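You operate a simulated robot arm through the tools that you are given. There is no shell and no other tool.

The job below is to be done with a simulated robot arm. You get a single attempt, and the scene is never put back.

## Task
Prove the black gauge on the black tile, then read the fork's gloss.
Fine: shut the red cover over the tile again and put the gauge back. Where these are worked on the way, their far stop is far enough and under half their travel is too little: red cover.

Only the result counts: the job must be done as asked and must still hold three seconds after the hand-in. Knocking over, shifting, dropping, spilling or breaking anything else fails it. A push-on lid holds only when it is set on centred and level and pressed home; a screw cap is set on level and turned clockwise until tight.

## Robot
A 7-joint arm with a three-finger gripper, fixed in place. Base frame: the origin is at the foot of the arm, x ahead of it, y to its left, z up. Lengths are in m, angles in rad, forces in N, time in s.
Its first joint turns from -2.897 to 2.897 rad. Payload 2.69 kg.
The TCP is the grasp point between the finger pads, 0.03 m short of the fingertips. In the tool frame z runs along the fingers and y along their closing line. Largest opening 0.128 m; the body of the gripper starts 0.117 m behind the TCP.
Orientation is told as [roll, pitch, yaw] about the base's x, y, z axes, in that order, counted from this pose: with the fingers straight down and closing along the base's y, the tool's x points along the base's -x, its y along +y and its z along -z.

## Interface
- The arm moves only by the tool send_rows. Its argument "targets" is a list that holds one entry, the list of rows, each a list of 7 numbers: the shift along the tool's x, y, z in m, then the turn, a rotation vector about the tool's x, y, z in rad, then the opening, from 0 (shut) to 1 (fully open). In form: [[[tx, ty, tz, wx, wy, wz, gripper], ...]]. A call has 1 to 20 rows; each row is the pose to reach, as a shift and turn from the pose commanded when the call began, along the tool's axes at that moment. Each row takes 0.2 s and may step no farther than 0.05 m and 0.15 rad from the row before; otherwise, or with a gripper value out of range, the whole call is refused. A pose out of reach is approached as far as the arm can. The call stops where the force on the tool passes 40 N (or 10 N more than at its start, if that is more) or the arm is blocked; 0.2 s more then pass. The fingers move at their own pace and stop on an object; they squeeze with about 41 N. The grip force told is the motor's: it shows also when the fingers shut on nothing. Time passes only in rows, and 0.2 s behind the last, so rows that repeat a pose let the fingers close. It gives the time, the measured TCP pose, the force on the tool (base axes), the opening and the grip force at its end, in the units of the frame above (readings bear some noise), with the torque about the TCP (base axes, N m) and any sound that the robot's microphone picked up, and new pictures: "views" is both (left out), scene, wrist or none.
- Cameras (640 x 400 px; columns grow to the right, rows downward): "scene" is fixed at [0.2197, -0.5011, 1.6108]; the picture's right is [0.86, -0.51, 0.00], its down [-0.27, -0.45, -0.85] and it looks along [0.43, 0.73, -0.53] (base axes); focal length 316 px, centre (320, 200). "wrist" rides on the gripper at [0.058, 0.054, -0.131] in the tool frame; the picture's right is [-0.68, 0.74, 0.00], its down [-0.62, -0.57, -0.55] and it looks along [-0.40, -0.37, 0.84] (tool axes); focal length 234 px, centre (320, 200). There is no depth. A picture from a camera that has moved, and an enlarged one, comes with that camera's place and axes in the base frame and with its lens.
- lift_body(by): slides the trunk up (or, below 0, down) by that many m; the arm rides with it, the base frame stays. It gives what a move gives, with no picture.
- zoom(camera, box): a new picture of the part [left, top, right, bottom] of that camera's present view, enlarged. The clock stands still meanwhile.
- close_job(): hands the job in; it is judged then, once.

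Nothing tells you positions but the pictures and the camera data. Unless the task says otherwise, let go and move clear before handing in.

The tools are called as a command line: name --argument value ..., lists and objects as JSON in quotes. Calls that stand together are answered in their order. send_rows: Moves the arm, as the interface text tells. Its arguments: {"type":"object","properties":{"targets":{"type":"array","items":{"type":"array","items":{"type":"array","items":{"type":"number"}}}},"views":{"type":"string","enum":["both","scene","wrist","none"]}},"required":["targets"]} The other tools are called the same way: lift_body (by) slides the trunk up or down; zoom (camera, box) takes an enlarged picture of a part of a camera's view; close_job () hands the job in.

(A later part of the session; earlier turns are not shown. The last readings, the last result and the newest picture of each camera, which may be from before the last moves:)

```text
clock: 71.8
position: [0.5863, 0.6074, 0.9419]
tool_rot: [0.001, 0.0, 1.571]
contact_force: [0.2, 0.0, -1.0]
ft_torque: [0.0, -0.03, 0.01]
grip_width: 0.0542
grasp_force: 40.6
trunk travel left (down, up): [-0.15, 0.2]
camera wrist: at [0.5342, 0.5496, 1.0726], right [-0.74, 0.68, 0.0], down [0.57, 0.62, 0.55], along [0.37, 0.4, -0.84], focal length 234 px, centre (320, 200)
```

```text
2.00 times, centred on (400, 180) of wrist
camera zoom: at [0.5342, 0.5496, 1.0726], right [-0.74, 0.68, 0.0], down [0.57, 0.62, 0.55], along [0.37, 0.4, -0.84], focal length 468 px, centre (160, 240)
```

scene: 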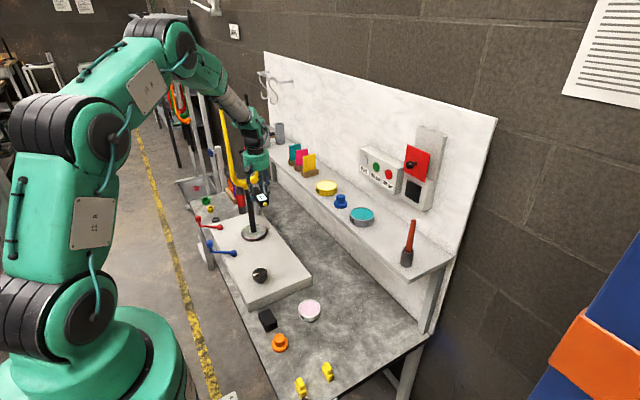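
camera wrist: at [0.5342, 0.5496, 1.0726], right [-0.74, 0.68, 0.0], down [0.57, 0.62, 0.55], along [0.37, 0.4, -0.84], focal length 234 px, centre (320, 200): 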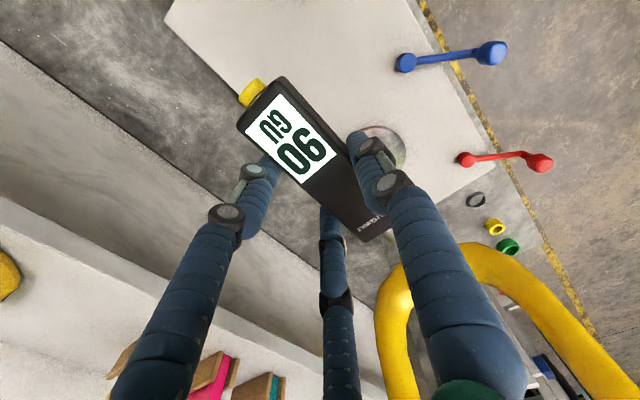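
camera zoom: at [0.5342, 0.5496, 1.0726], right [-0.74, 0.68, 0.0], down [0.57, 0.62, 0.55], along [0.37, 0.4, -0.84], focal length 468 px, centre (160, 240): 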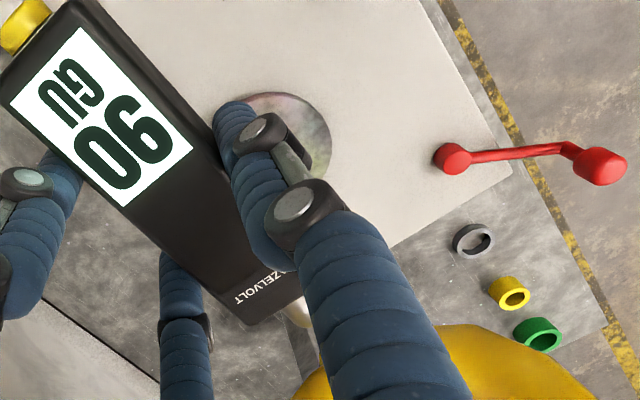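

send_rows --targets '[[[-0.008, 0, 0, 0, 0, 0, 0], [-0.015, 0, 0, 0, 0, 0, 0], [-0.02, 0, 0, 0, 0, 0, 0], [-0.024, 0, 0, 0, 0, 0, 0], [-0.027, 0, 0, 0, 0, 0, 0], [-0.027, 0, 0, 0, 0, 0, 0]]]' --views "none"

zoom --camera "scene" --box '[230, 165, 270, 205]'

zoom --camera "wrist" --box '[340, 180, 460, 300]'

```text
clock: 73.2
position: [0.5866, 0.6342, 0.9401]
tool_rot: [0.001, -0.001, 1.571]
contact_force: [0.9, -0.4, -2.3]
ft_torque: [-0.03, -0.02, 0.03]
grip_width: 0.0543
grasp_force: 40.5
trunk travel left (down, up): [-0.15, 0.2]
```

```text
10.00 times, centred on (250, 185) of scene
camera zoom: at [0.2197, -0.5011, 1.6108], right [0.86, -0.51, 0.0], down [-0.27, -0.45, -0.85], along [0.43, 0.73, -0.53], focal length 3164 px, centre (1020, 350)
```

zoom: 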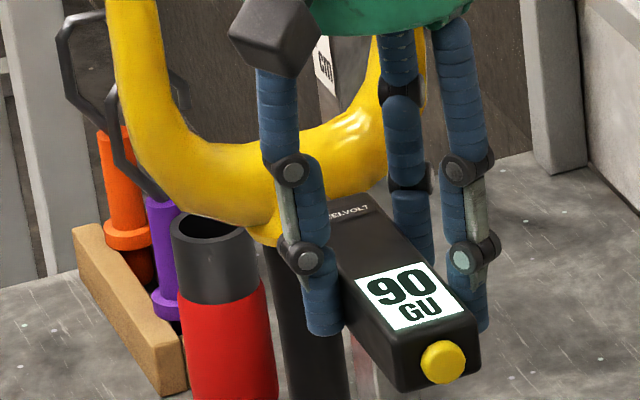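

```text
3.33 times, centred on (400, 240) of wrist
camera zoom: at [0.534, 0.5768, 1.0719], right [-0.74, 0.68, 0.0], down [0.57, 0.62, 0.55], along [0.37, 0.4, -0.84], focal length 781 px, centre (53, 67)
```

zoom: 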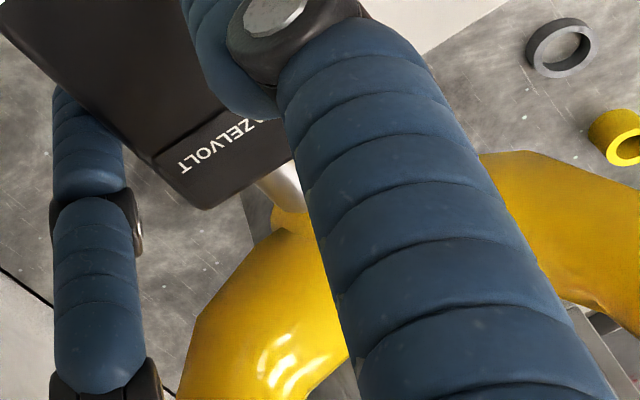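

send_rows --targets '[[[-0.002, 0, 0, 0, 0, 0, 0], [-0.004, 0, 0, 0, 0, 0, 0], [-0.006, 0, 0, 0, 0, 0, 0], [-0.006, 0, 0, 0, 0, 0, 0]]]' --views "none"

zoom --camera "wrist" --box '[340, 180, 460, 300]'

```text
clock: 74.2
position: [0.587, 0.6388, 0.9409]
tool_rot: [-0.001, 0.001, 1.571]
contact_force: [0.1, 0.2, -1.7]
ft_torque: [-0.01, 0.01, 0.01]
grip_width: 0.0543
grasp_force: 41.0
trunk travel left (down, up): [-0.15, 0.2]
```

```text
3.33 times, centred on (400, 240) of wrist
camera zoom: at [0.5349, 0.5827, 1.0725], right [-0.74, 0.68, 0.0], down [0.57, 0.62, 0.55], along [0.37, 0.4, -0.84], focal length 781 px, centre (53, 67)
```

zoom: 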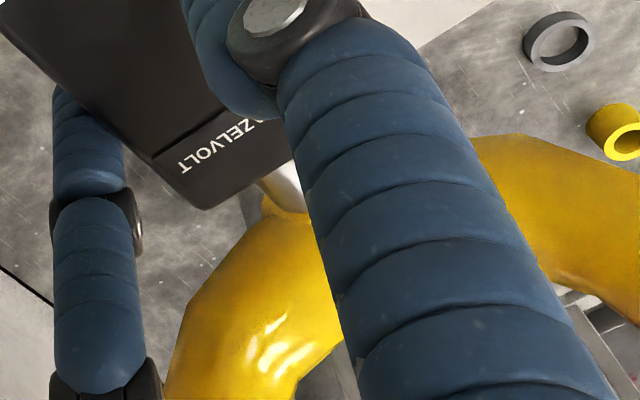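

send_rows --targets '[[[-0.0015, 0, 0, 0, 0, 0, 0], [-0.003, 0, 0, 0, 0, 0, 0], [-0.003, 0, 0, 0, 0, 0, 0]]]' --views "none"

```text
clock: 75.0
position: [0.5869, 0.6422, 0.9407]
tool_rot: [0.0, -0.001, 1.571]
contact_force: [-0.7, 0.6, -1.4]
ft_torque: [0.0, -0.01, 0.03]
grip_width: 0.0542
grasp_force: 41.2
trunk travel left (down, up): [-0.15, 0.2]
```

send_rows --targets '[[[-0.0015, 0, 0, 0, 0, 0, 0], [-0.003, 0, 0, 0, 0, 0, 0], [-0.003, 0, 0, 0, 0, 0, 0]]]' --views "none"

zoom --camera "wrist" --box '[340, 180, 460, 300]'

```text
clock: 75.8
position: [0.5867, 0.646, 0.9413]
tool_rot: [-0.002, 0.0, 1.571]
contact_force: [0.0, 0.3, -2.0]
ft_torque: [0.02, -0.02, -0.02]
grip_width: 0.0541
grasp_force: 41.1
trunk travel left (down, up): [-0.15, 0.2]
```

```text
3.33 times, centred on (400, 240) of wrist
camera zoom: at [0.5346, 0.5886, 1.0726], right [-0.74, 0.68, 0.0], down [0.57, 0.62, 0.55], along [0.37, 0.4, -0.84], focal length 781 px, centre (53, 67)
```

zoom: 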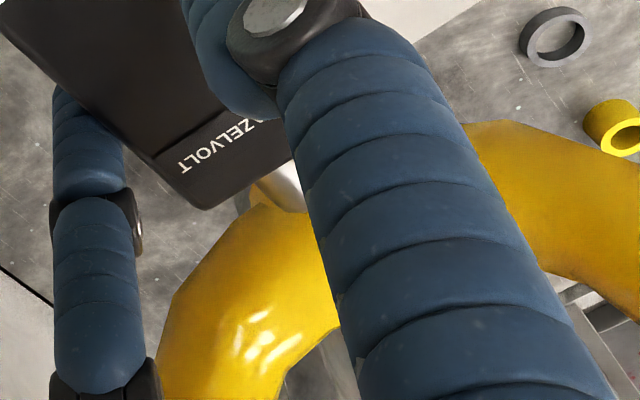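

send_rows --targets '[[[-0.0015, 0, 0, 0, 0, 0, 0], [-0.003, 0, 0, 0, 0, 0, 0], [-0.003, 0, 0, 0, 0, 0, 0]]]' --views "none"

```text
clock: 76.6
position: [0.5876, 0.6486, 0.9405]
tool_rot: [-0.001, -0.001, 1.571]
contact_force: [0.6, -0.3, -1.7]
ft_torque: [-0.02, -0.04, 0.0]
grip_width: 0.0542
grasp_force: 40.7
trunk travel left (down, up): [-0.15, 0.2]
```

send_rows --targets '[[[-0.0015, 0, 0, 0, 0, 0, 0], [-0.003, 0, 0, 0, 0, 0, 0], [-0.003, 0, 0, 0, 0, 0, 0]]]' --views "none"

zoom --camera "wrist" --box '[340, 180, 460, 300]'

zoom --camera "scene" --box '[230, 160, 270, 200]'

```text
clock: 77.4
position: [0.5881, 0.6536, 0.9414]
tool_rot: [0.0, 0.001, 1.572]
contact_force: [0.6, -0.1, -1.9]
ft_torque: [0.01, 0.03, 0.0]
grip_width: 0.0541
grasp_force: 40.9
trunk travel left (down, up): [-0.15, 0.2]
```

```text
3.33 times, centred on (400, 240) of wrist
camera zoom: at [0.5353, 0.5944, 1.0726], right [-0.74, 0.68, 0.0], down [0.57, 0.62, 0.55], along [0.37, 0.4, -0.84], focal length 781 px, centre (53, 67)
```

zoom: 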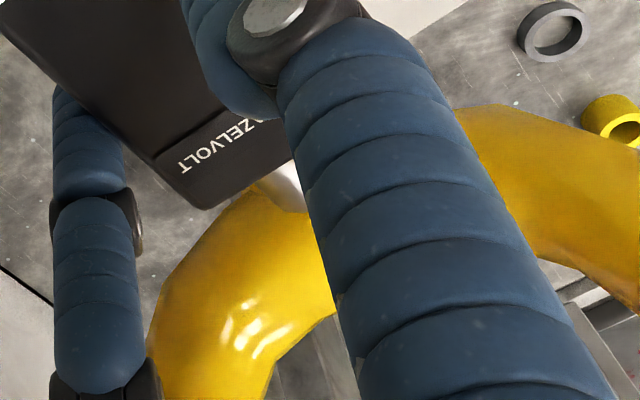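

```text
10.00 times, centred on (250, 180) of scene
camera zoom: at [0.2197, -0.5011, 1.6108], right [0.86, -0.51, 0.0], down [-0.27, -0.45, -0.85], along [0.43, 0.73, -0.53], focal length 3164 px, centre (1020, 400)
```

zoom: 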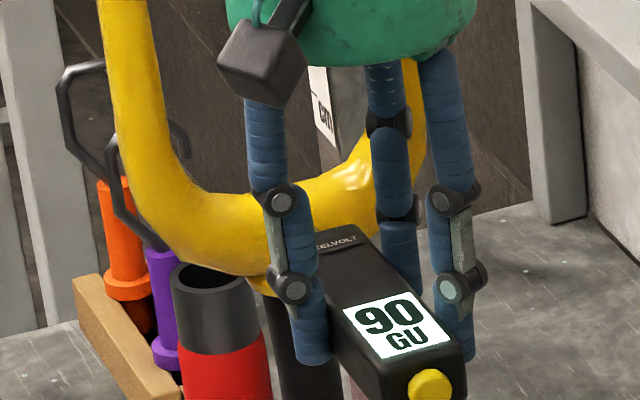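

send_rows --targets '[[[-0.0015, 0, 0, 0, 0, 0, 0], [-0.003, 0, 0, 0, 0, 0, 0], [-0.0045, 0, 0, 0, 0, 0, 0], [-0.0045, 0, 0, 0, 0, 0, 0]]]' --views "none"

zoom --camera "wrist" --box '[340, 180, 460, 300]'

```text
clock: 78.4
position: [0.5886, 0.656, 0.942]
tool_rot: [0.0, -0.002, 1.573]
contact_force: [0.6, -0.7, -1.9]
ft_torque: [-0.02, -0.05, 0.03]
grip_width: 0.0542
grasp_force: 41.4
trunk travel left (down, up): [-0.15, 0.2]
```

```text
3.33 times, centred on (400, 240) of wrist
camera zoom: at [0.5359, 0.5985, 1.073], right [-0.74, 0.68, 0.0], down [0.57, 0.62, 0.55], along [0.37, 0.4, -0.84], focal length 781 px, centre (53, 67)
```

zoom: 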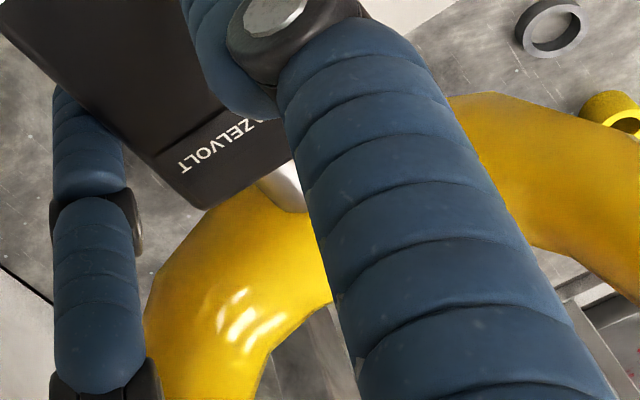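

No contact yet, so the crown sits slightly further back and lower than estimated. I'll shift the tip a bit lower and to the left of the central boss, then continue the slow approach.

send_rows --targets '[[[0.003, 0.003, 0.002, 0, 0, 0, 0], [0.004, 0.009, 0.0065, 0, 0, 0, 0], [0.002, 0.009, 0.0065, 0, 0, 0, 0], [0, 0.009, 0.0065, 0, 0, 0, 0], [-0.0015, 0.009, 0.0065, 0, 0, 0, 0], [-0.003, 0.009, 0.0065, 0, 0, 0, 0], [-0.003, 0.009, 0.0065, 0, 0, 0, 0]]]' --views "none"

zoom --camera "wrist" --box '[340, 180, 460, 300]'

```text
clock: 80.0
position: [0.5775, 0.6582, 0.9353]
tool_rot: [0.002, 0.002, 1.567]
contact_force: [5.7, -22.4, -0.3]
ft_torque: [-0.24, -0.11, -0.39]
grip_width: 0.0538
grasp_force: 41.6
trunk travel left (down, up): [-0.15, 0.2]
```

```text
3.33 times, centred on (400, 240) of wrist
camera zoom: at [0.5258, 0.5997, 1.0662], right [-0.74, 0.68, 0.0], down [0.57, 0.62, 0.55], along [0.37, 0.4, -0.84], focal length 781 px, centre (53, 67)
```

zoom: 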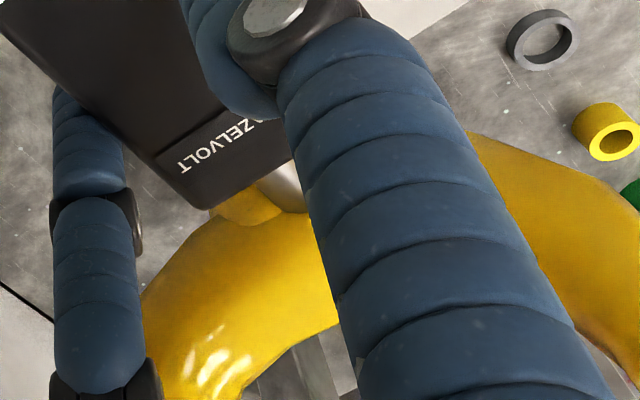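

Solid contact at about 22 N. Checking the display.

zoom --camera "wrist" --box '[230, 70, 350, 200]'

zoom --camera "scene" --box '[230, 160, 270, 200]'

zoom --camera "scene" --box '[210, 90, 270, 150]'

```text
3.08 times, centred on (290, 135) of wrist
camera zoom: at [0.5258, 0.5997, 1.0662], right [-0.74, 0.68, 0.0], down [0.57, 0.62, 0.55], along [0.37, 0.4, -0.84], focal length 720 px, centre (412, 400)
```

zoom: 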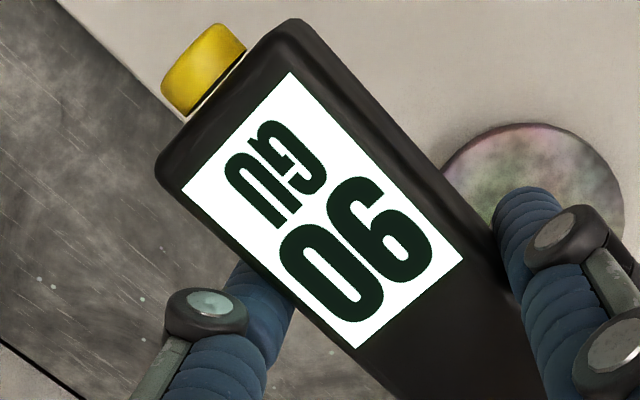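

```text
10.00 times, centred on (250, 180) of scene
camera zoom: at [0.2197, -0.5011, 1.6108], right [0.86, -0.51, 0.0], down [-0.27, -0.45, -0.85], along [0.43, 0.73, -0.53], focal length 3164 px, centre (1020, 400)
```

zoom: 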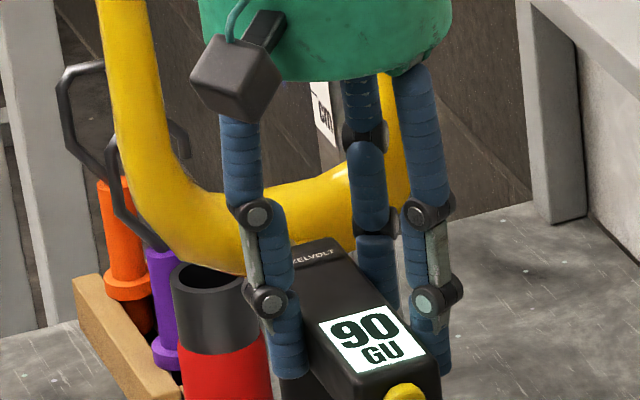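

```text
6.67 times, centred on (240, 120) of scene
camera zoom: at [0.2197, -0.5011, 1.6108], right [0.86, -0.51, 0.0], down [-0.27, -0.45, -0.85], along [0.43, 0.73, -0.53], focal length 2109 px, centre (853, 733)
```

zoom: 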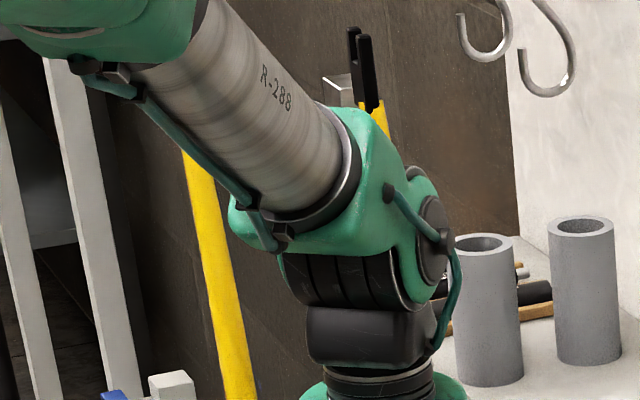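

send_rows --targets '[[[0, 0, 0, 0, 0, 0, 0], [0, 0, 0, 0, 0, 0, 0], [0, 0, 0, 0, 0, 0, 0], [0, 0, 0, 0, 0, 0, 0]]]' --views "wrist"

zoom --camera "wrist" --box '[360, 190, 420, 250]'

zoom --camera "scene" --box '[235, 172, 263, 197]'

```text
clock: 81.0
position: [0.5786, 0.6574, 0.9354]
tool_rot: [0.003, 0.001, 1.571]
contact_force: [4.3, -31.8, -4.4]
ft_torque: [-0.76, -0.1, -0.25]
grip_width: 0.0541
grasp_force: 41.6
trunk travel left (down, up): [-0.15, 0.2]
camera wrist: at [0.5255, 0.5998, 1.0662], right [-0.74, 0.68, 0.0], down [0.57, 0.62, 0.55], along [0.37, 0.4, -0.84], focal length 234 px, centre (320, 200)
```

wrist: 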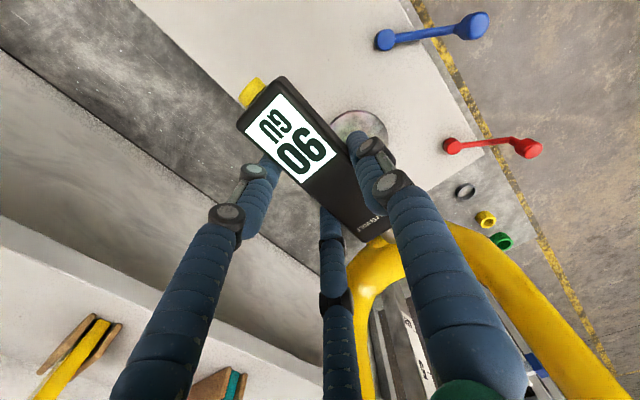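

```text
6.67 times, centred on (390, 220) of wrist
camera zoom: at [0.5255, 0.5998, 1.0662], right [-0.74, 0.68, 0.0], down [0.57, 0.62, 0.55], along [0.37, 0.4, -0.84], focal length 1561 px, centre (-147, 67)
```

zoom: 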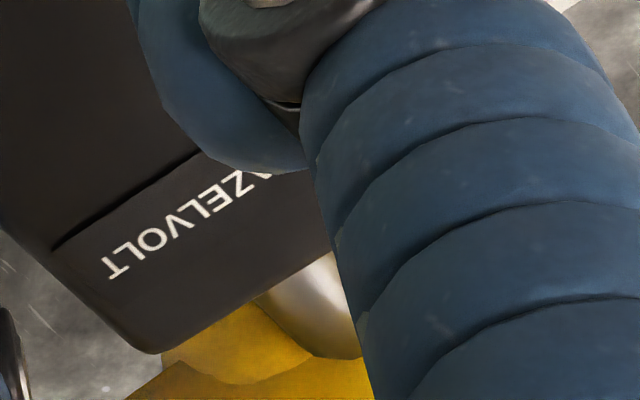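

```text
16.00 times, centred on (249, 184) of scene
camera zoom: at [0.2197, -0.5011, 1.6108], right [0.86, -0.51, 0.0], down [-0.27, -0.45, -0.85], along [0.43, 0.73, -0.53], focal length 5062 px, centre (1456, 448)
```

zoom: 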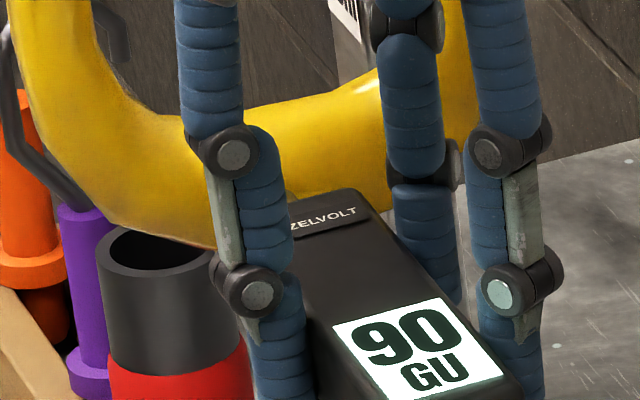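

Still no change. The contacts suggest the tip needs to sit squarely on the crown's front centre. I'll back off, move right to the centre line and slightly lower, and touch there.

send_rows --targets '[[[0.003, 0, 0, 0, 0, 0, 0], [0.007, 0, 0, 0, 0, 0, 0], [0.007, -0.007, 0.004, 0, 0, 0, 0], [0.007, -0.013, 0.008, 0, 0, 0, 0], [0.007, -0.013, 0.008, 0, 0, 0, 0], [0.004, -0.013, 0.008, 0, 0, 0, 0], [0.002, -0.013, 0.008, 0, 0, 0, 0], [0.002, -0.013, 0.008, 0, 0, 0, 0]]]' --views "none"

zoom --camera "wrist" --box '[350, 180, 430, 260]'

zoom --camera "scene" --box '[235, 172, 263, 197]'

```text
clock: 82.8
position: [0.5911, 0.656, 0.9263]
tool_rot: [0.001, -0.001, 1.571]
contact_force: [0.3, -6.3, 0.5]
ft_torque: [-0.01, -0.05, -0.05]
grip_width: 0.0542
grasp_force: 40.8
trunk travel left (down, up): [-0.15, 0.2]
```

```text
5.00 times, centred on (390, 220) of wrist
camera zoom: at [0.5383, 0.5987, 1.0578], right [-0.74, 0.68, 0.0], down [0.57, 0.62, 0.55], along [0.37, 0.4, -0.84], focal length 1171 px, centre (-30, 100)
```

zoom: 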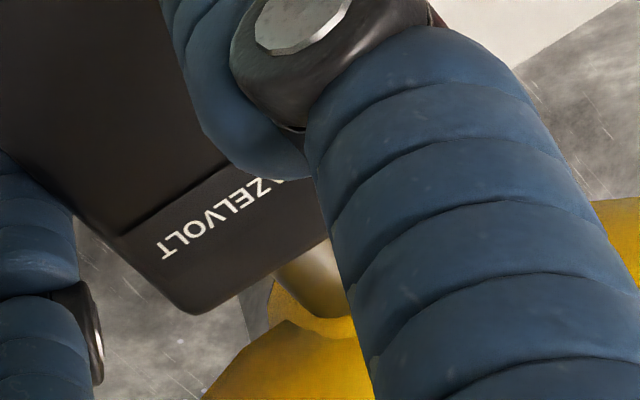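

```text
16.00 times, centred on (249, 184) of scene
camera zoom: at [0.2197, -0.5011, 1.6108], right [0.86, -0.51, 0.0], down [-0.27, -0.45, -0.85], along [0.43, 0.73, -0.53], focal length 5062 px, centre (1456, 448)
```

zoom: 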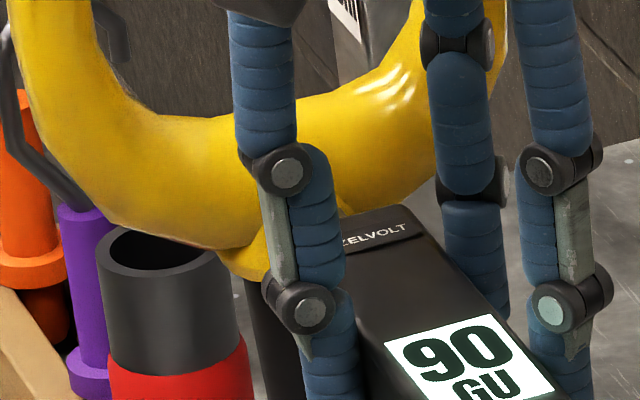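

send_rows --targets '[[[-0.001, 0, 0, 0, 0, 0, 0], [-0.002, 0, 0, 0, 0, 0, 0], [-0.002, 0, 0, 0, 0, 0, 0], [-0.002, 0, 0, 0, 0, 0, 0]]]' --views "wrist"

zoom --camera "wrist" --box '[360, 200, 410, 250]'

```text
clock: 83.8
position: [0.5903, 0.6563, 0.9268]
tool_rot: [0.001, 0.001, 1.571]
contact_force: [0.7, -28.6, 1.9]
ft_torque: [-0.26, 0.0, -0.01]
grip_width: 0.0541
grasp_force: 40.6
trunk travel left (down, up): [-0.15, 0.2]
camera wrist: at [0.5385, 0.5991, 1.0577], right [-0.74, 0.68, 0.0], down [0.57, 0.62, 0.55], along [0.37, 0.4, -0.84], focal length 234 px, centre (320, 200)
```

wrist: 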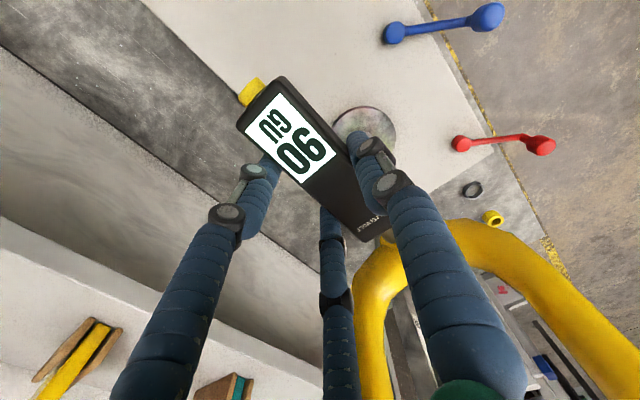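

```text
8.00 times, centred on (385, 225) of wrist
camera zoom: at [0.5385, 0.5991, 1.0577], right [-0.74, 0.68, 0.0], down [0.57, 0.62, 0.55], along [0.37, 0.4, -0.84], focal length 1873 px, centre (-200, 0)
```

zoom: 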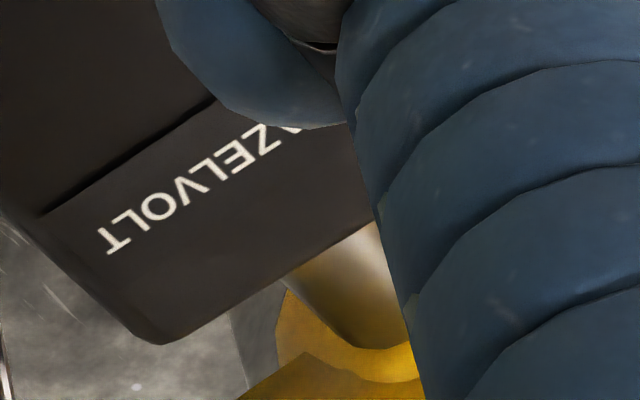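

There's still no new reading even with a centred, solid touch. Next I'll try the outer (left) side of the left blade with the gauge pointing +x, where the scene camera can see the tip meet the paint. First I'll back off and raise.

send_rows --targets '[[[0.005, 0, 0, 0, 0, 0, 0], [0.02, 0, 0, 0, 0, 0, 0], [0.045, 0, 0, 0, 0, 0, 0], [0.06, 0, -0.01, 0, 0, 0, 0], [0.06, 0, -0.04, 0, 0, 0, 0], [0.06, 0, -0.075, 0, 0, 0, 0], [0.06, 0, -0.105, 0, 0, 0, 0], [0.06, 0, -0.105, 0, 0, 0, 0]]]' --views "none"

zoom --camera "wrist" --box '[230, 70, 350, 200]'

zoom --camera "scene" --box '[205, 85, 275, 245]'

```text
clock: 85.6
position: [0.5919, 0.6016, 1.0311]
tool_rot: [0.002, 0.001, 1.572]
contact_force: [-0.4, -0.6, -1.5]
ft_torque: [0.03, -0.03, 0.01]
grip_width: 0.0544
grasp_force: 41.5
trunk travel left (down, up): [-0.15, 0.2]
```

```text
3.08 times, centred on (290, 135) of wrist
camera zoom: at [0.5385, 0.5433, 1.1621], right [-0.74, 0.68, 0.0], down [0.57, 0.62, 0.55], along [0.37, 0.4, -0.84], focal length 720 px, centre (412, 400)
```

zoom: 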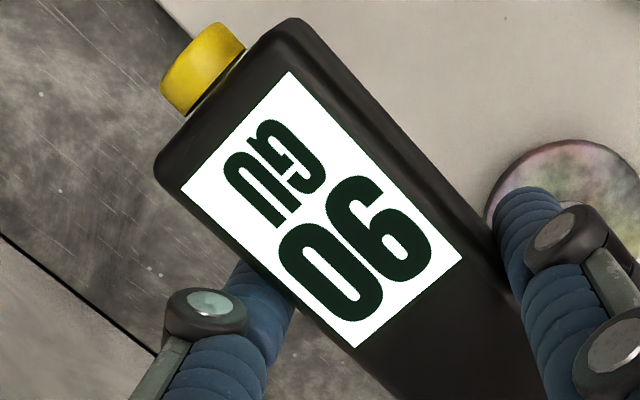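

```text
2.50 times, centred on (240, 165) of scene
camera zoom: at [0.2197, -0.5011, 1.6108], right [0.86, -0.51, 0.0], down [-0.27, -0.45, -0.85], along [0.43, 0.73, -0.53], focal length 791 px, centre (520, 288)
```

zoom: 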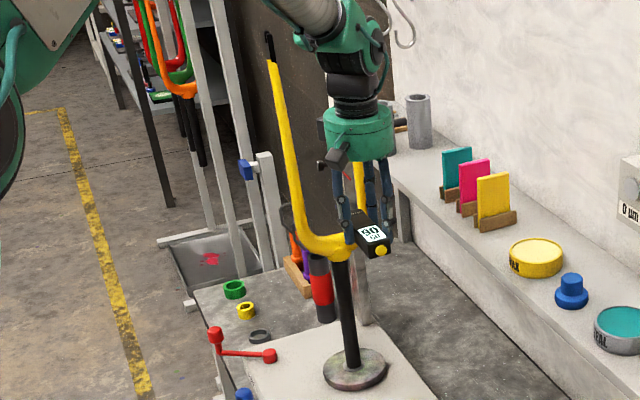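

send_rows --targets '[[[0, 0.015, 0, 0, 0, 0.1, 0], [0, 0.035, 0, 0, 0, 0.24, 0], [0, 0.055, 0, 0, 0, 0.38, 0], [0, 0.075, 0, 0, 0, 0.52, 0], [0, 0.095, 0, 0, 0, 0.66, 0], [0, 0.115, 0, 0, 0, 0.8, 0], [0, 0.135, 0, 0, 0, 0.94, 0], [0, 0.155, 0, 0, 0, 1.08, 0], [0, 0.175, 0, 0, 0, 1.22, 0], [0, 0.195, 0, 0, 0, 1.36, 0], [0, 0.21, 0, 0, 0, 1.48, 0], [-0.015, 0.213, 0, 0, 0, 1.5708, 0], [-0.045, 0.213, 0, 0, 0, 1.5708, 0], [-0.08, 0.213, 0, 0, 0, 1.5708, 0], [-0.115, 0.213, 0, 0, 0, 1.5708, 0], [-0.145, 0.213, 0, 0, 0, 1.5708, 0], [-0.166, 0.213, 0, 0, 0, 1.5708, 0], [-0.166, 0.213, 0, 0, 0, 1.5708, 0]]]'

zoom --camera "scene" --box '[190, 120, 270, 200]'

```text
clock: 89.4
position: [0.3797, 0.7657, 1.0321]
tool_rot: [0.0, -0.001, -0.001]
contact_force: [-1.0, -0.1, -1.4]
ft_torque: [-0.04, 0.01, -0.01]
grip_width: 0.0541
grasp_force: 40.7
trunk travel left (down, up): [-0.15, 0.2]
camera wrist: at [0.3213, 0.8211, 1.1633], right [0.68, 0.74, 0.0], down [0.62, -0.57, 0.55], along [0.4, -0.37, -0.84], focal length 234 px, centre (320, 200)
```

scene: 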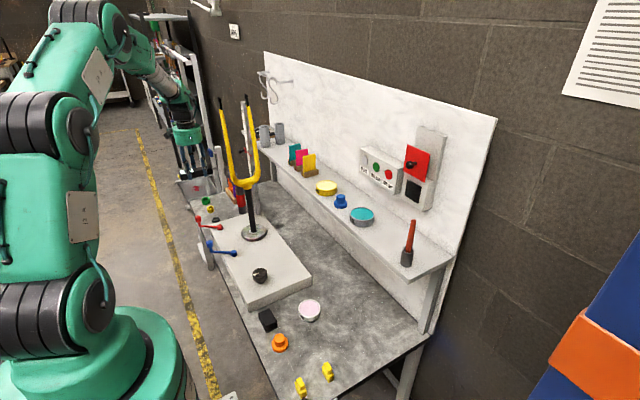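
wrist: 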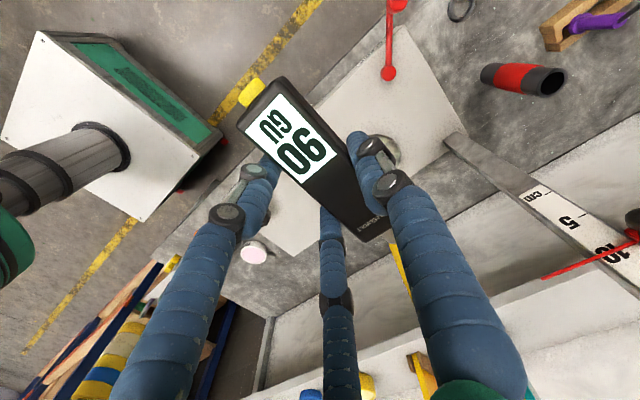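

```text
5.00 times, centred on (230, 160) of scene
camera zoom: at [0.2197, -0.5011, 1.6108], right [0.86, -0.51, 0.0], down [-0.27, -0.45, -0.85], along [0.43, 0.73, -0.53], focal length 1582 px, centre (770, 400)
```

zoom: 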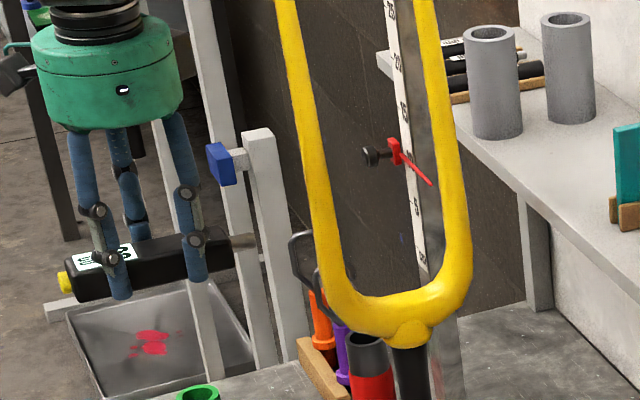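

The tip is clearly visible from the scene camera now. I'll zoom in on the blade to line things up.

zoom --camera "scene" --box '[205, 155, 245, 190]'

zoom --camera "wrist" --box '[350, 180, 450, 320]'

```text
11.43 times, centred on (225, 172) of scene
camera zoom: at [0.2197, -0.5011, 1.6108], right [0.86, -0.51, 0.0], down [-0.27, -0.45, -0.85], along [0.43, 0.73, -0.53], focal length 3615 px, centre (1406, 514)
```

zoom: 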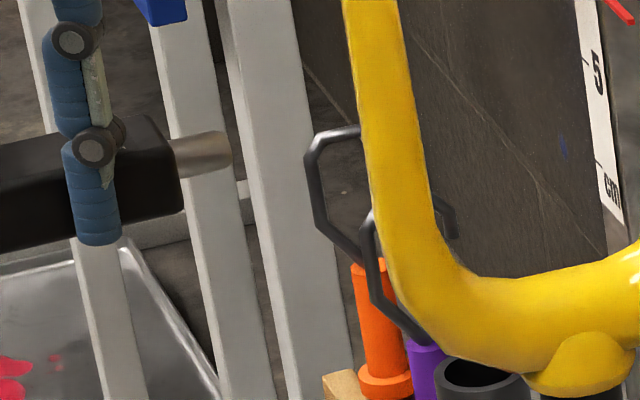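

```text
2.86 times, centred on (400, 250) of wrist
camera zoom: at [0.3213, 0.8211, 1.1633], right [0.68, 0.74, 0.0], down [0.62, -0.57, 0.55], along [0.4, -0.37, -0.84], focal length 669 px, centre (91, 57)
```

zoom: 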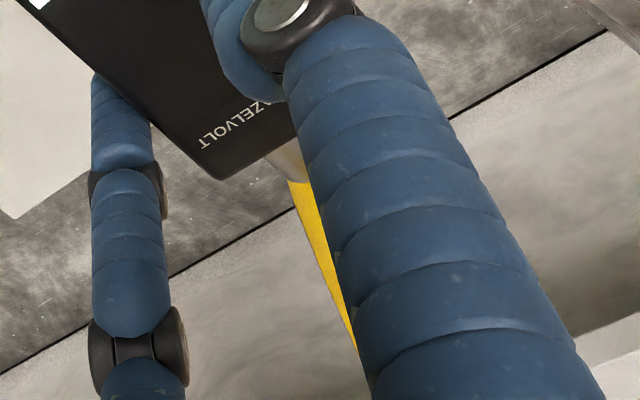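

The blade axis comes out at y ≈ 0.762 from this view. Pushing along +x passes through the fork's turning axis, so it won't rotate. I'll align to y 0.762 and approach.

send_rows --targets '[[[-0.008, -0.005, 0, 0, 0, 0, 0], [-0.018, -0.01, 0, 0, 0, 0, 0], [-0.026, -0.0132, 0, 0, 0, 0, 0], [-0.033, -0.0132, 0, 0, 0, 0, 0], [-0.037, -0.0132, 0, 0, 0, 0, 0], [-0.037, -0.0132, 0, 0, 0, 0, 0]]]' --views "none"

zoom --camera "scene" --box '[215, 155, 250, 185]'

zoom --camera "wrist" --box '[350, 180, 450, 320]'

```text
clock: 90.8
position: [0.4148, 0.7513, 1.0312]
tool_rot: [-0.001, 0.001, 0.0]
contact_force: [0.1, 0.1, -1.9]
ft_torque: [0.0, 0.01, 0.01]
grip_width: 0.0542
grasp_force: 40.8
trunk travel left (down, up): [-0.15, 0.2]
```

```text
13.33 times, centred on (232, 170) of scene
camera zoom: at [0.2197, -0.5011, 1.6108], right [0.86, -0.51, 0.0], down [-0.27, -0.45, -0.85], along [0.43, 0.73, -0.53], focal length 4218 px, centre (1487, 600)
```

zoom: 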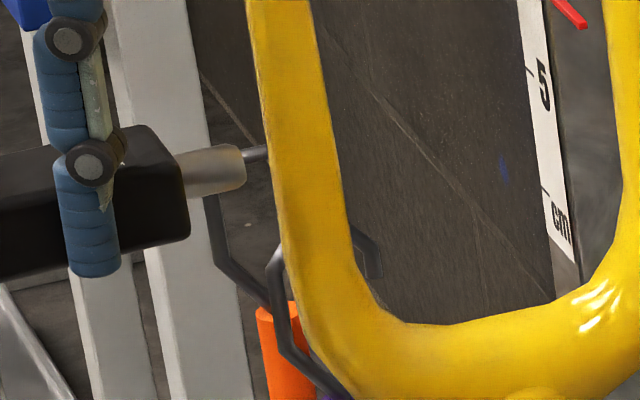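

```text
2.86 times, centred on (400, 250) of wrist
camera zoom: at [0.3587, 0.8071, 1.1629], right [0.68, 0.74, 0.0], down [0.62, -0.57, 0.55], along [0.4, -0.37, -0.84], focal length 669 px, centre (91, 57)
```

zoom: 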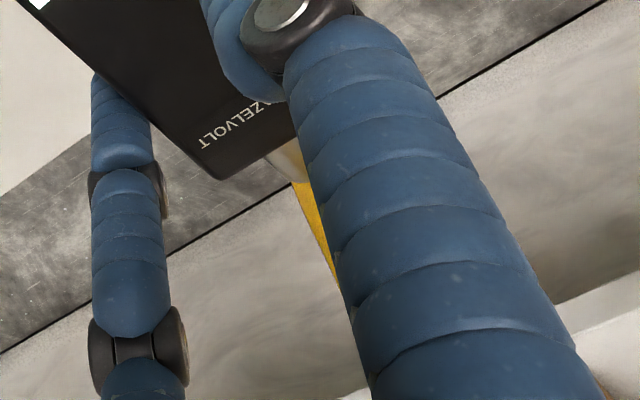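

send_rows --targets '[[[-0.003, 0.0005, 0, 0, 0, 0, 0], [-0.006, 0.0005, 0, 0, 0, 0, 0], [-0.0075, 0.0005, 0, 0, 0, 0, 0], [-0.0075, 0.0005, 0, 0, 0, 0, 0]]]' --views "none"

zoom --camera "scene" --box '[215, 155, 250, 185]'

```text
clock: 91.8
position: [0.4218, 0.7521, 1.0305]
tool_rot: [0.0, -0.001, 0.002]
contact_force: [0.1, 0.2, -1.5]
ft_torque: [0.01, -0.01, 0.0]
grip_width: 0.0542
grasp_force: 41.0
trunk travel left (down, up): [-0.15, 0.2]
```

```text
13.33 times, centred on (232, 170) of scene
camera zoom: at [0.2197, -0.5011, 1.6108], right [0.86, -0.51, 0.0], down [-0.27, -0.45, -0.85], along [0.43, 0.73, -0.53], focal length 4218 px, centre (1487, 600)
```

zoom: 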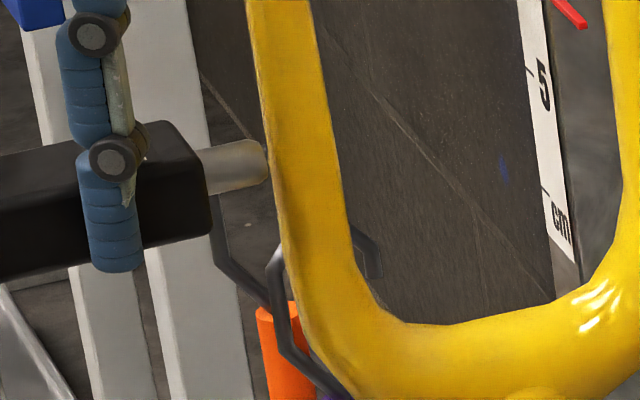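

send_rows --targets '[[[-0.0015, 0, 0, 0, 0, 0, 0], [-0.003, 0, 0, 0, 0, 0, 0], [-0.003, 0, 0, 0, 0, 0, 0]]]' --views "none"

zoom --camera "scene" --box '[215, 155, 250, 185]'

zoom --camera "wrist" --box '[230, 70, 350, 200]'

```text
clock: 92.6
position: [0.4265, 0.7523, 1.0321]
tool_rot: [-0.001, 0.0, 0.0]
contact_force: [-1.4, 0.8, -1.2]
ft_torque: [0.0, -0.01, 0.0]
grip_width: 0.054
grasp_force: 40.8
trunk travel left (down, up): [-0.15, 0.2]
```

```text
13.33 times, centred on (232, 170) of scene
camera zoom: at [0.2197, -0.5011, 1.6108], right [0.86, -0.51, 0.0], down [-0.27, -0.45, -0.85], along [0.43, 0.73, -0.53], focal length 4218 px, centre (1487, 600)
```

zoom: 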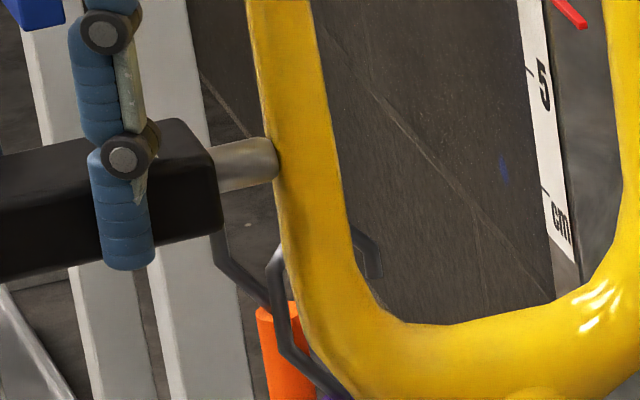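

```text
3.08 times, centred on (290, 135) of wrist
camera zoom: at [0.3691, 0.8063, 1.1631], right [0.68, 0.74, 0.0], down [0.62, -0.57, 0.55], along [0.4, -0.37, -0.84], focal length 720 px, centre (412, 400)
```

zoom: 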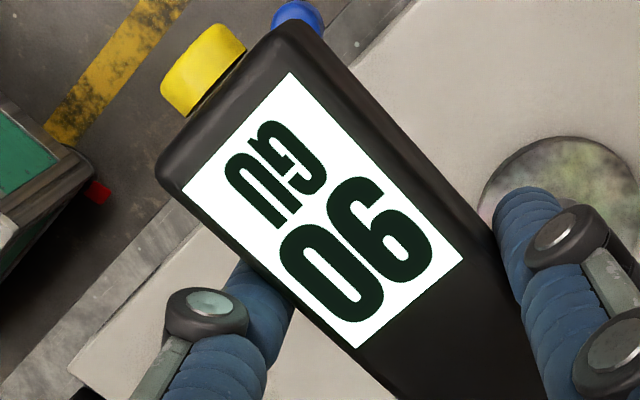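

send_rows --targets '[[[-0.001, 0, 0, 0, 0, 0, 0], [-0.002, 0, 0, 0, 0, 0, 0], [-0.002, 0, 0, 0, 0, 0, 0], [-0.002, 0, 0, 0, 0, 0, 0]]]' --views "none"

zoom --camera "wrist" --box '[230, 70, 350, 200]'

zoom --camera "scene" --box '[215, 155, 250, 185]'

```text
clock: 93.6
position: [0.4272, 0.7529, 1.0317]
tool_rot: [0.002, 0.001, -0.001]
contact_force: [-14.9, -0.4, -2.3]
ft_torque: [-0.05, 0.34, 0.0]
grip_width: 0.0538
grasp_force: 40.8
trunk travel left (down, up): [-0.15, 0.2]
```

```text
3.08 times, centred on (290, 135) of wrist
camera zoom: at [0.3698, 0.8066, 1.1632], right [0.68, 0.74, 0.0], down [0.62, -0.57, 0.55], along [0.4, -0.37, -0.84], focal length 720 px, centre (412, 400)
```

zoom: 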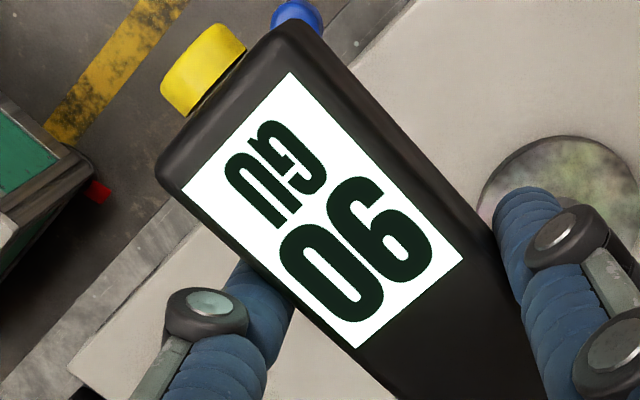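

```text
13.33 times, centred on (232, 170) of scene
camera zoom: at [0.2197, -0.5011, 1.6108], right [0.86, -0.51, 0.0], down [-0.27, -0.45, -0.85], along [0.43, 0.73, -0.53], focal length 4218 px, centre (1487, 600)
```

zoom: 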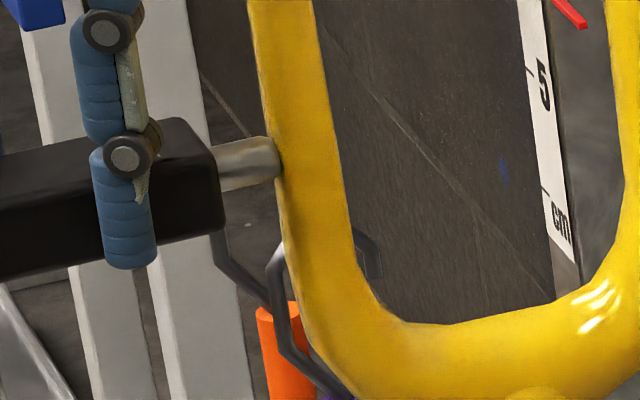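

The contact is clean and purely axial at 15 N. I'll press a little more and hold longer.

send_rows --targets '[[[-0.001, 0, 0, 0, 0, 0, 0], [-0.001, 0, 0, 0, 0, 0, 0], [-0.001, 0, 0, 0, 0, 0, 0], [-0.001, 0, 0, 0, 0, 0, 0], [-0.001, 0, 0, 0, 0, 0, 0], [-0.001, 0, 0, 0, 0, 0, 0], [-0.001, 0, 0, 0, 0, 0, 0], [-0.001, 0, 0, 0, 0, 0, 0], [-0.001, 0, 0, 0, 0, 0, 0], [-0.001, 0, 0, 0, 0, 0, 0]]]' --views "wrist"

zoom --camera "scene" --box '[205, 150, 255, 190]'

```text
clock: 95.8
position: [0.4279, 0.7527, 1.0322]
tool_rot: [0.002, 0.001, -0.001]
contact_force: [-28.4, -0.7, -2.9]
ft_torque: [-0.03, 0.75, 0.03]
grip_width: 0.0543
grasp_force: 41.4
trunk travel left (down, up): [-0.15, 0.2]
camera wrist: at [0.37, 0.8072, 1.1631], right [0.68, 0.74, 0.0], down [0.62, -0.57, 0.55], along [0.4, -0.37, -0.84], focal length 234 px, centre (320, 200)
```

wrist: 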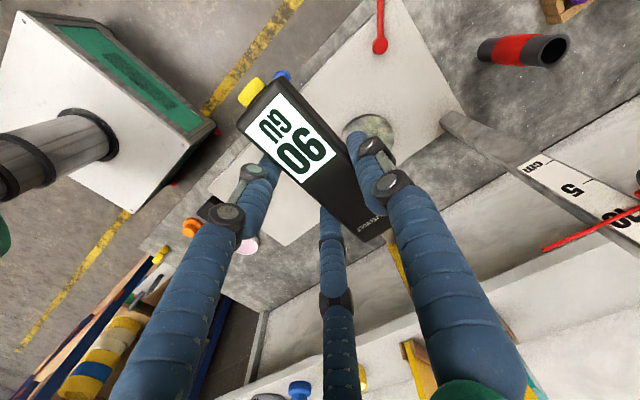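

```text
10.00 times, centred on (230, 170) of scene
camera zoom: at [0.2197, -0.5011, 1.6108], right [0.86, -0.51, 0.0], down [-0.27, -0.45, -0.85], along [0.43, 0.73, -0.53], focal length 3164 px, centre (1220, 500)
```

zoom: 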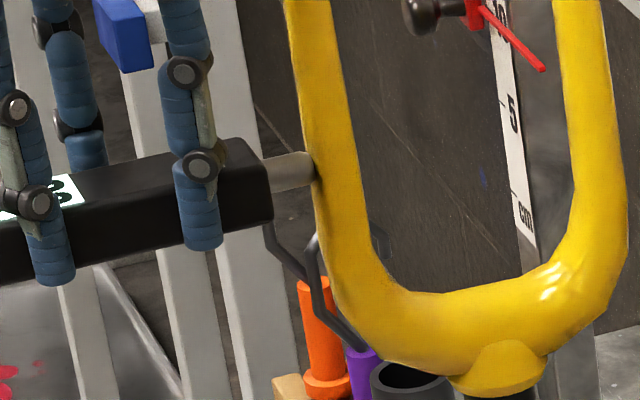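

The touch is solid, yet the display is unchanged. There's a printed sheet on the wall, and small labels around the bench, so I'll check those for instructions.

zoom --camera "scene" --box '[555, 0, 640, 110]'

zoom --camera "scene" --box '[225, 20, 245, 45]'

zoom --camera "scene" --box '[205, 235, 260, 310]'

zoom --camera "scene" --box '[380, 120, 450, 220]'

```text
3.64 times, centred on (598, 55) of scene
camera zoom: at [0.2197, -0.5011, 1.6108], right [0.86, -0.51, 0.0], down [-0.27, -0.45, -0.85], along [0.43, 0.73, -0.53], focal length 1150 px, centre (-689, 727)
```

zoom: 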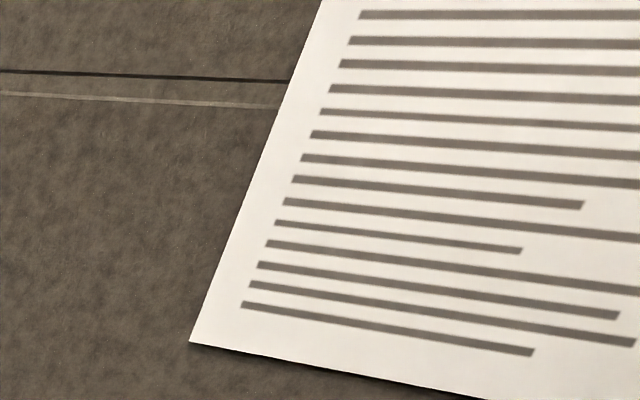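

```text
16.00 times, centred on (235, 32) of scene
camera zoom: at [0.2197, -0.5011, 1.6108], right [0.86, -0.51, 0.0], down [-0.27, -0.45, -0.85], along [0.43, 0.73, -0.53], focal length 5062 px, centre (1680, 2880)
```

zoom: 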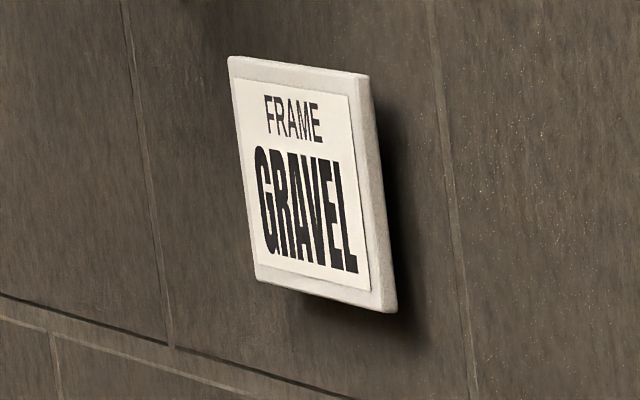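

```text
5.33 times, centred on (232, 272) of scene
camera zoom: at [0.2197, -0.5011, 1.6108], right [0.86, -0.51, 0.0], down [-0.27, -0.45, -0.85], along [0.43, 0.73, -0.53], focal length 1687 px, centre (787, -187)
```

zoom: 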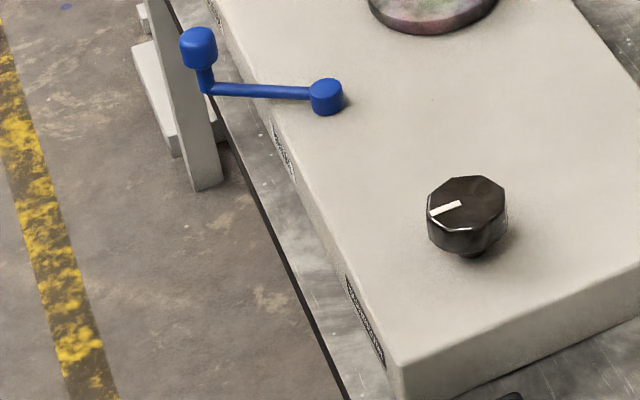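

```text
4.00 times, centred on (415, 170) of scene
camera zoom: at [0.2197, -0.5011, 1.6108], right [0.86, -0.51, 0.0], down [-0.27, -0.45, -0.85], along [0.43, 0.73, -0.53], focal length 1265 px, centre (-60, 320)
```

zoom: 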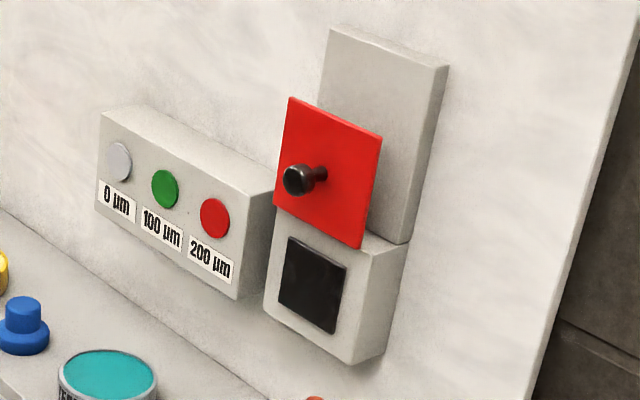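

The sheet is unreadable filler and the sign only says "FRAME GRAVEL". I'll back off slightly and look for any special spot higher on the blades.

send_rows --targets '[[[0.004, 0, 0, 0, 0, 0, 0], [0.015, 0, 0, 0, 0, 0, 0], [0.03, 0, -0.01, 0, 0, 0, 0], [0.04, 0, -0.03, 0, 0, 0, 0], [0.05, 0, -0.06, 0, 0, 0, 0], [0.05, 0, -0.09, 0, 0, 0, 0], [0.05, 0, -0.09, 0, 0, 0, 0]]]'

zoom --camera "scene" --box '[205, 90, 275, 150]'

zoom --camera "wrist" --box '[360, 190, 470, 340]'

```text
clock: 97.4
position: [0.3788, 0.7517, 1.1214]
tool_rot: [-0.001, 0.001, 0.001]
contact_force: [-0.7, -0.5, -1.5]
ft_torque: [0.04, 0.0, 0.02]
grip_width: 0.0541
grasp_force: 41.2
trunk travel left (down, up): [-0.15, 0.2]
camera wrist: at [0.3212, 0.8066, 1.2537], right [0.68, 0.74, 0.0], down [0.62, -0.57, 0.55], along [0.4, -0.37, -0.84], focal length 234 px, centre (320, 200)
```

scene: 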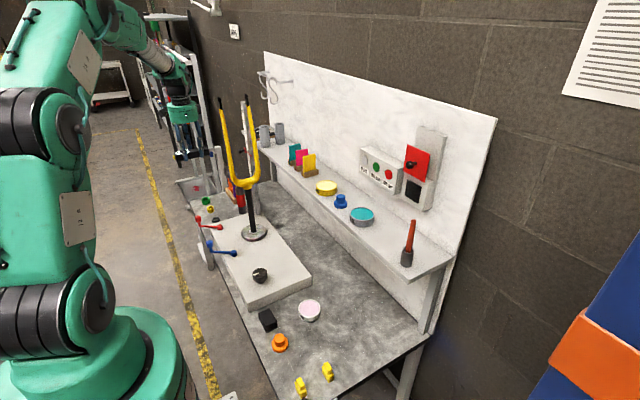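
wrist: 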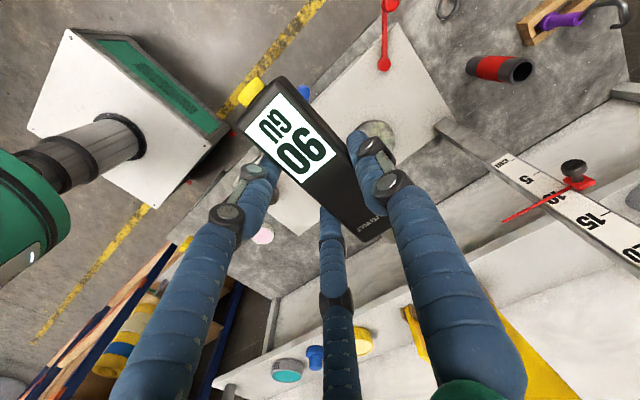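

```text
6.67 times, centred on (240, 120) of scene
camera zoom: at [0.2197, -0.5011, 1.6108], right [0.86, -0.51, 0.0], down [-0.27, -0.45, -0.85], along [0.43, 0.73, -0.53], focal length 2109 px, centre (853, 733)
```

zoom: 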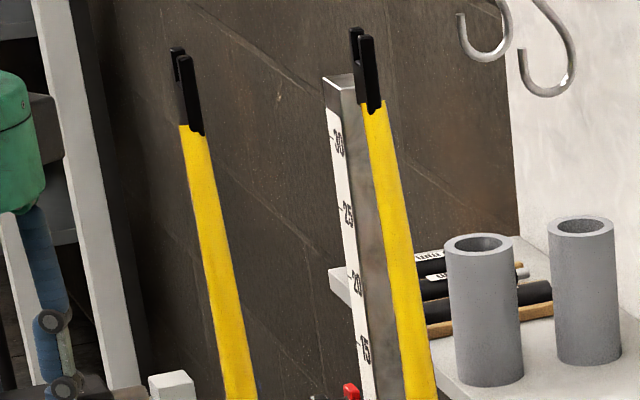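

```text
2.67 times, centred on (415, 265) of wrist
camera zoom: at [0.3212, 0.8066, 1.2537], right [0.68, 0.74, 0.0], down [0.62, -0.57, 0.55], along [0.4, -0.37, -0.84], focal length 624 px, centre (67, 27)
```

zoom: 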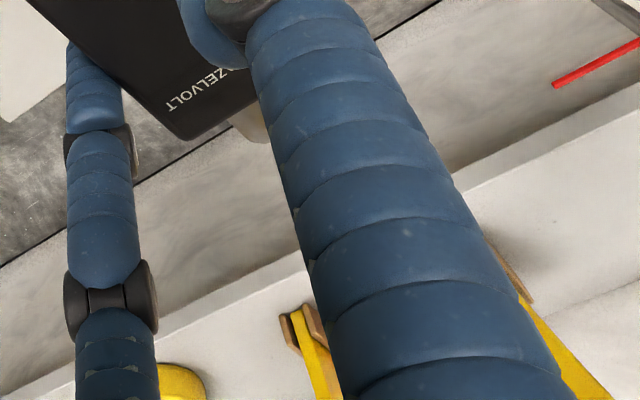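

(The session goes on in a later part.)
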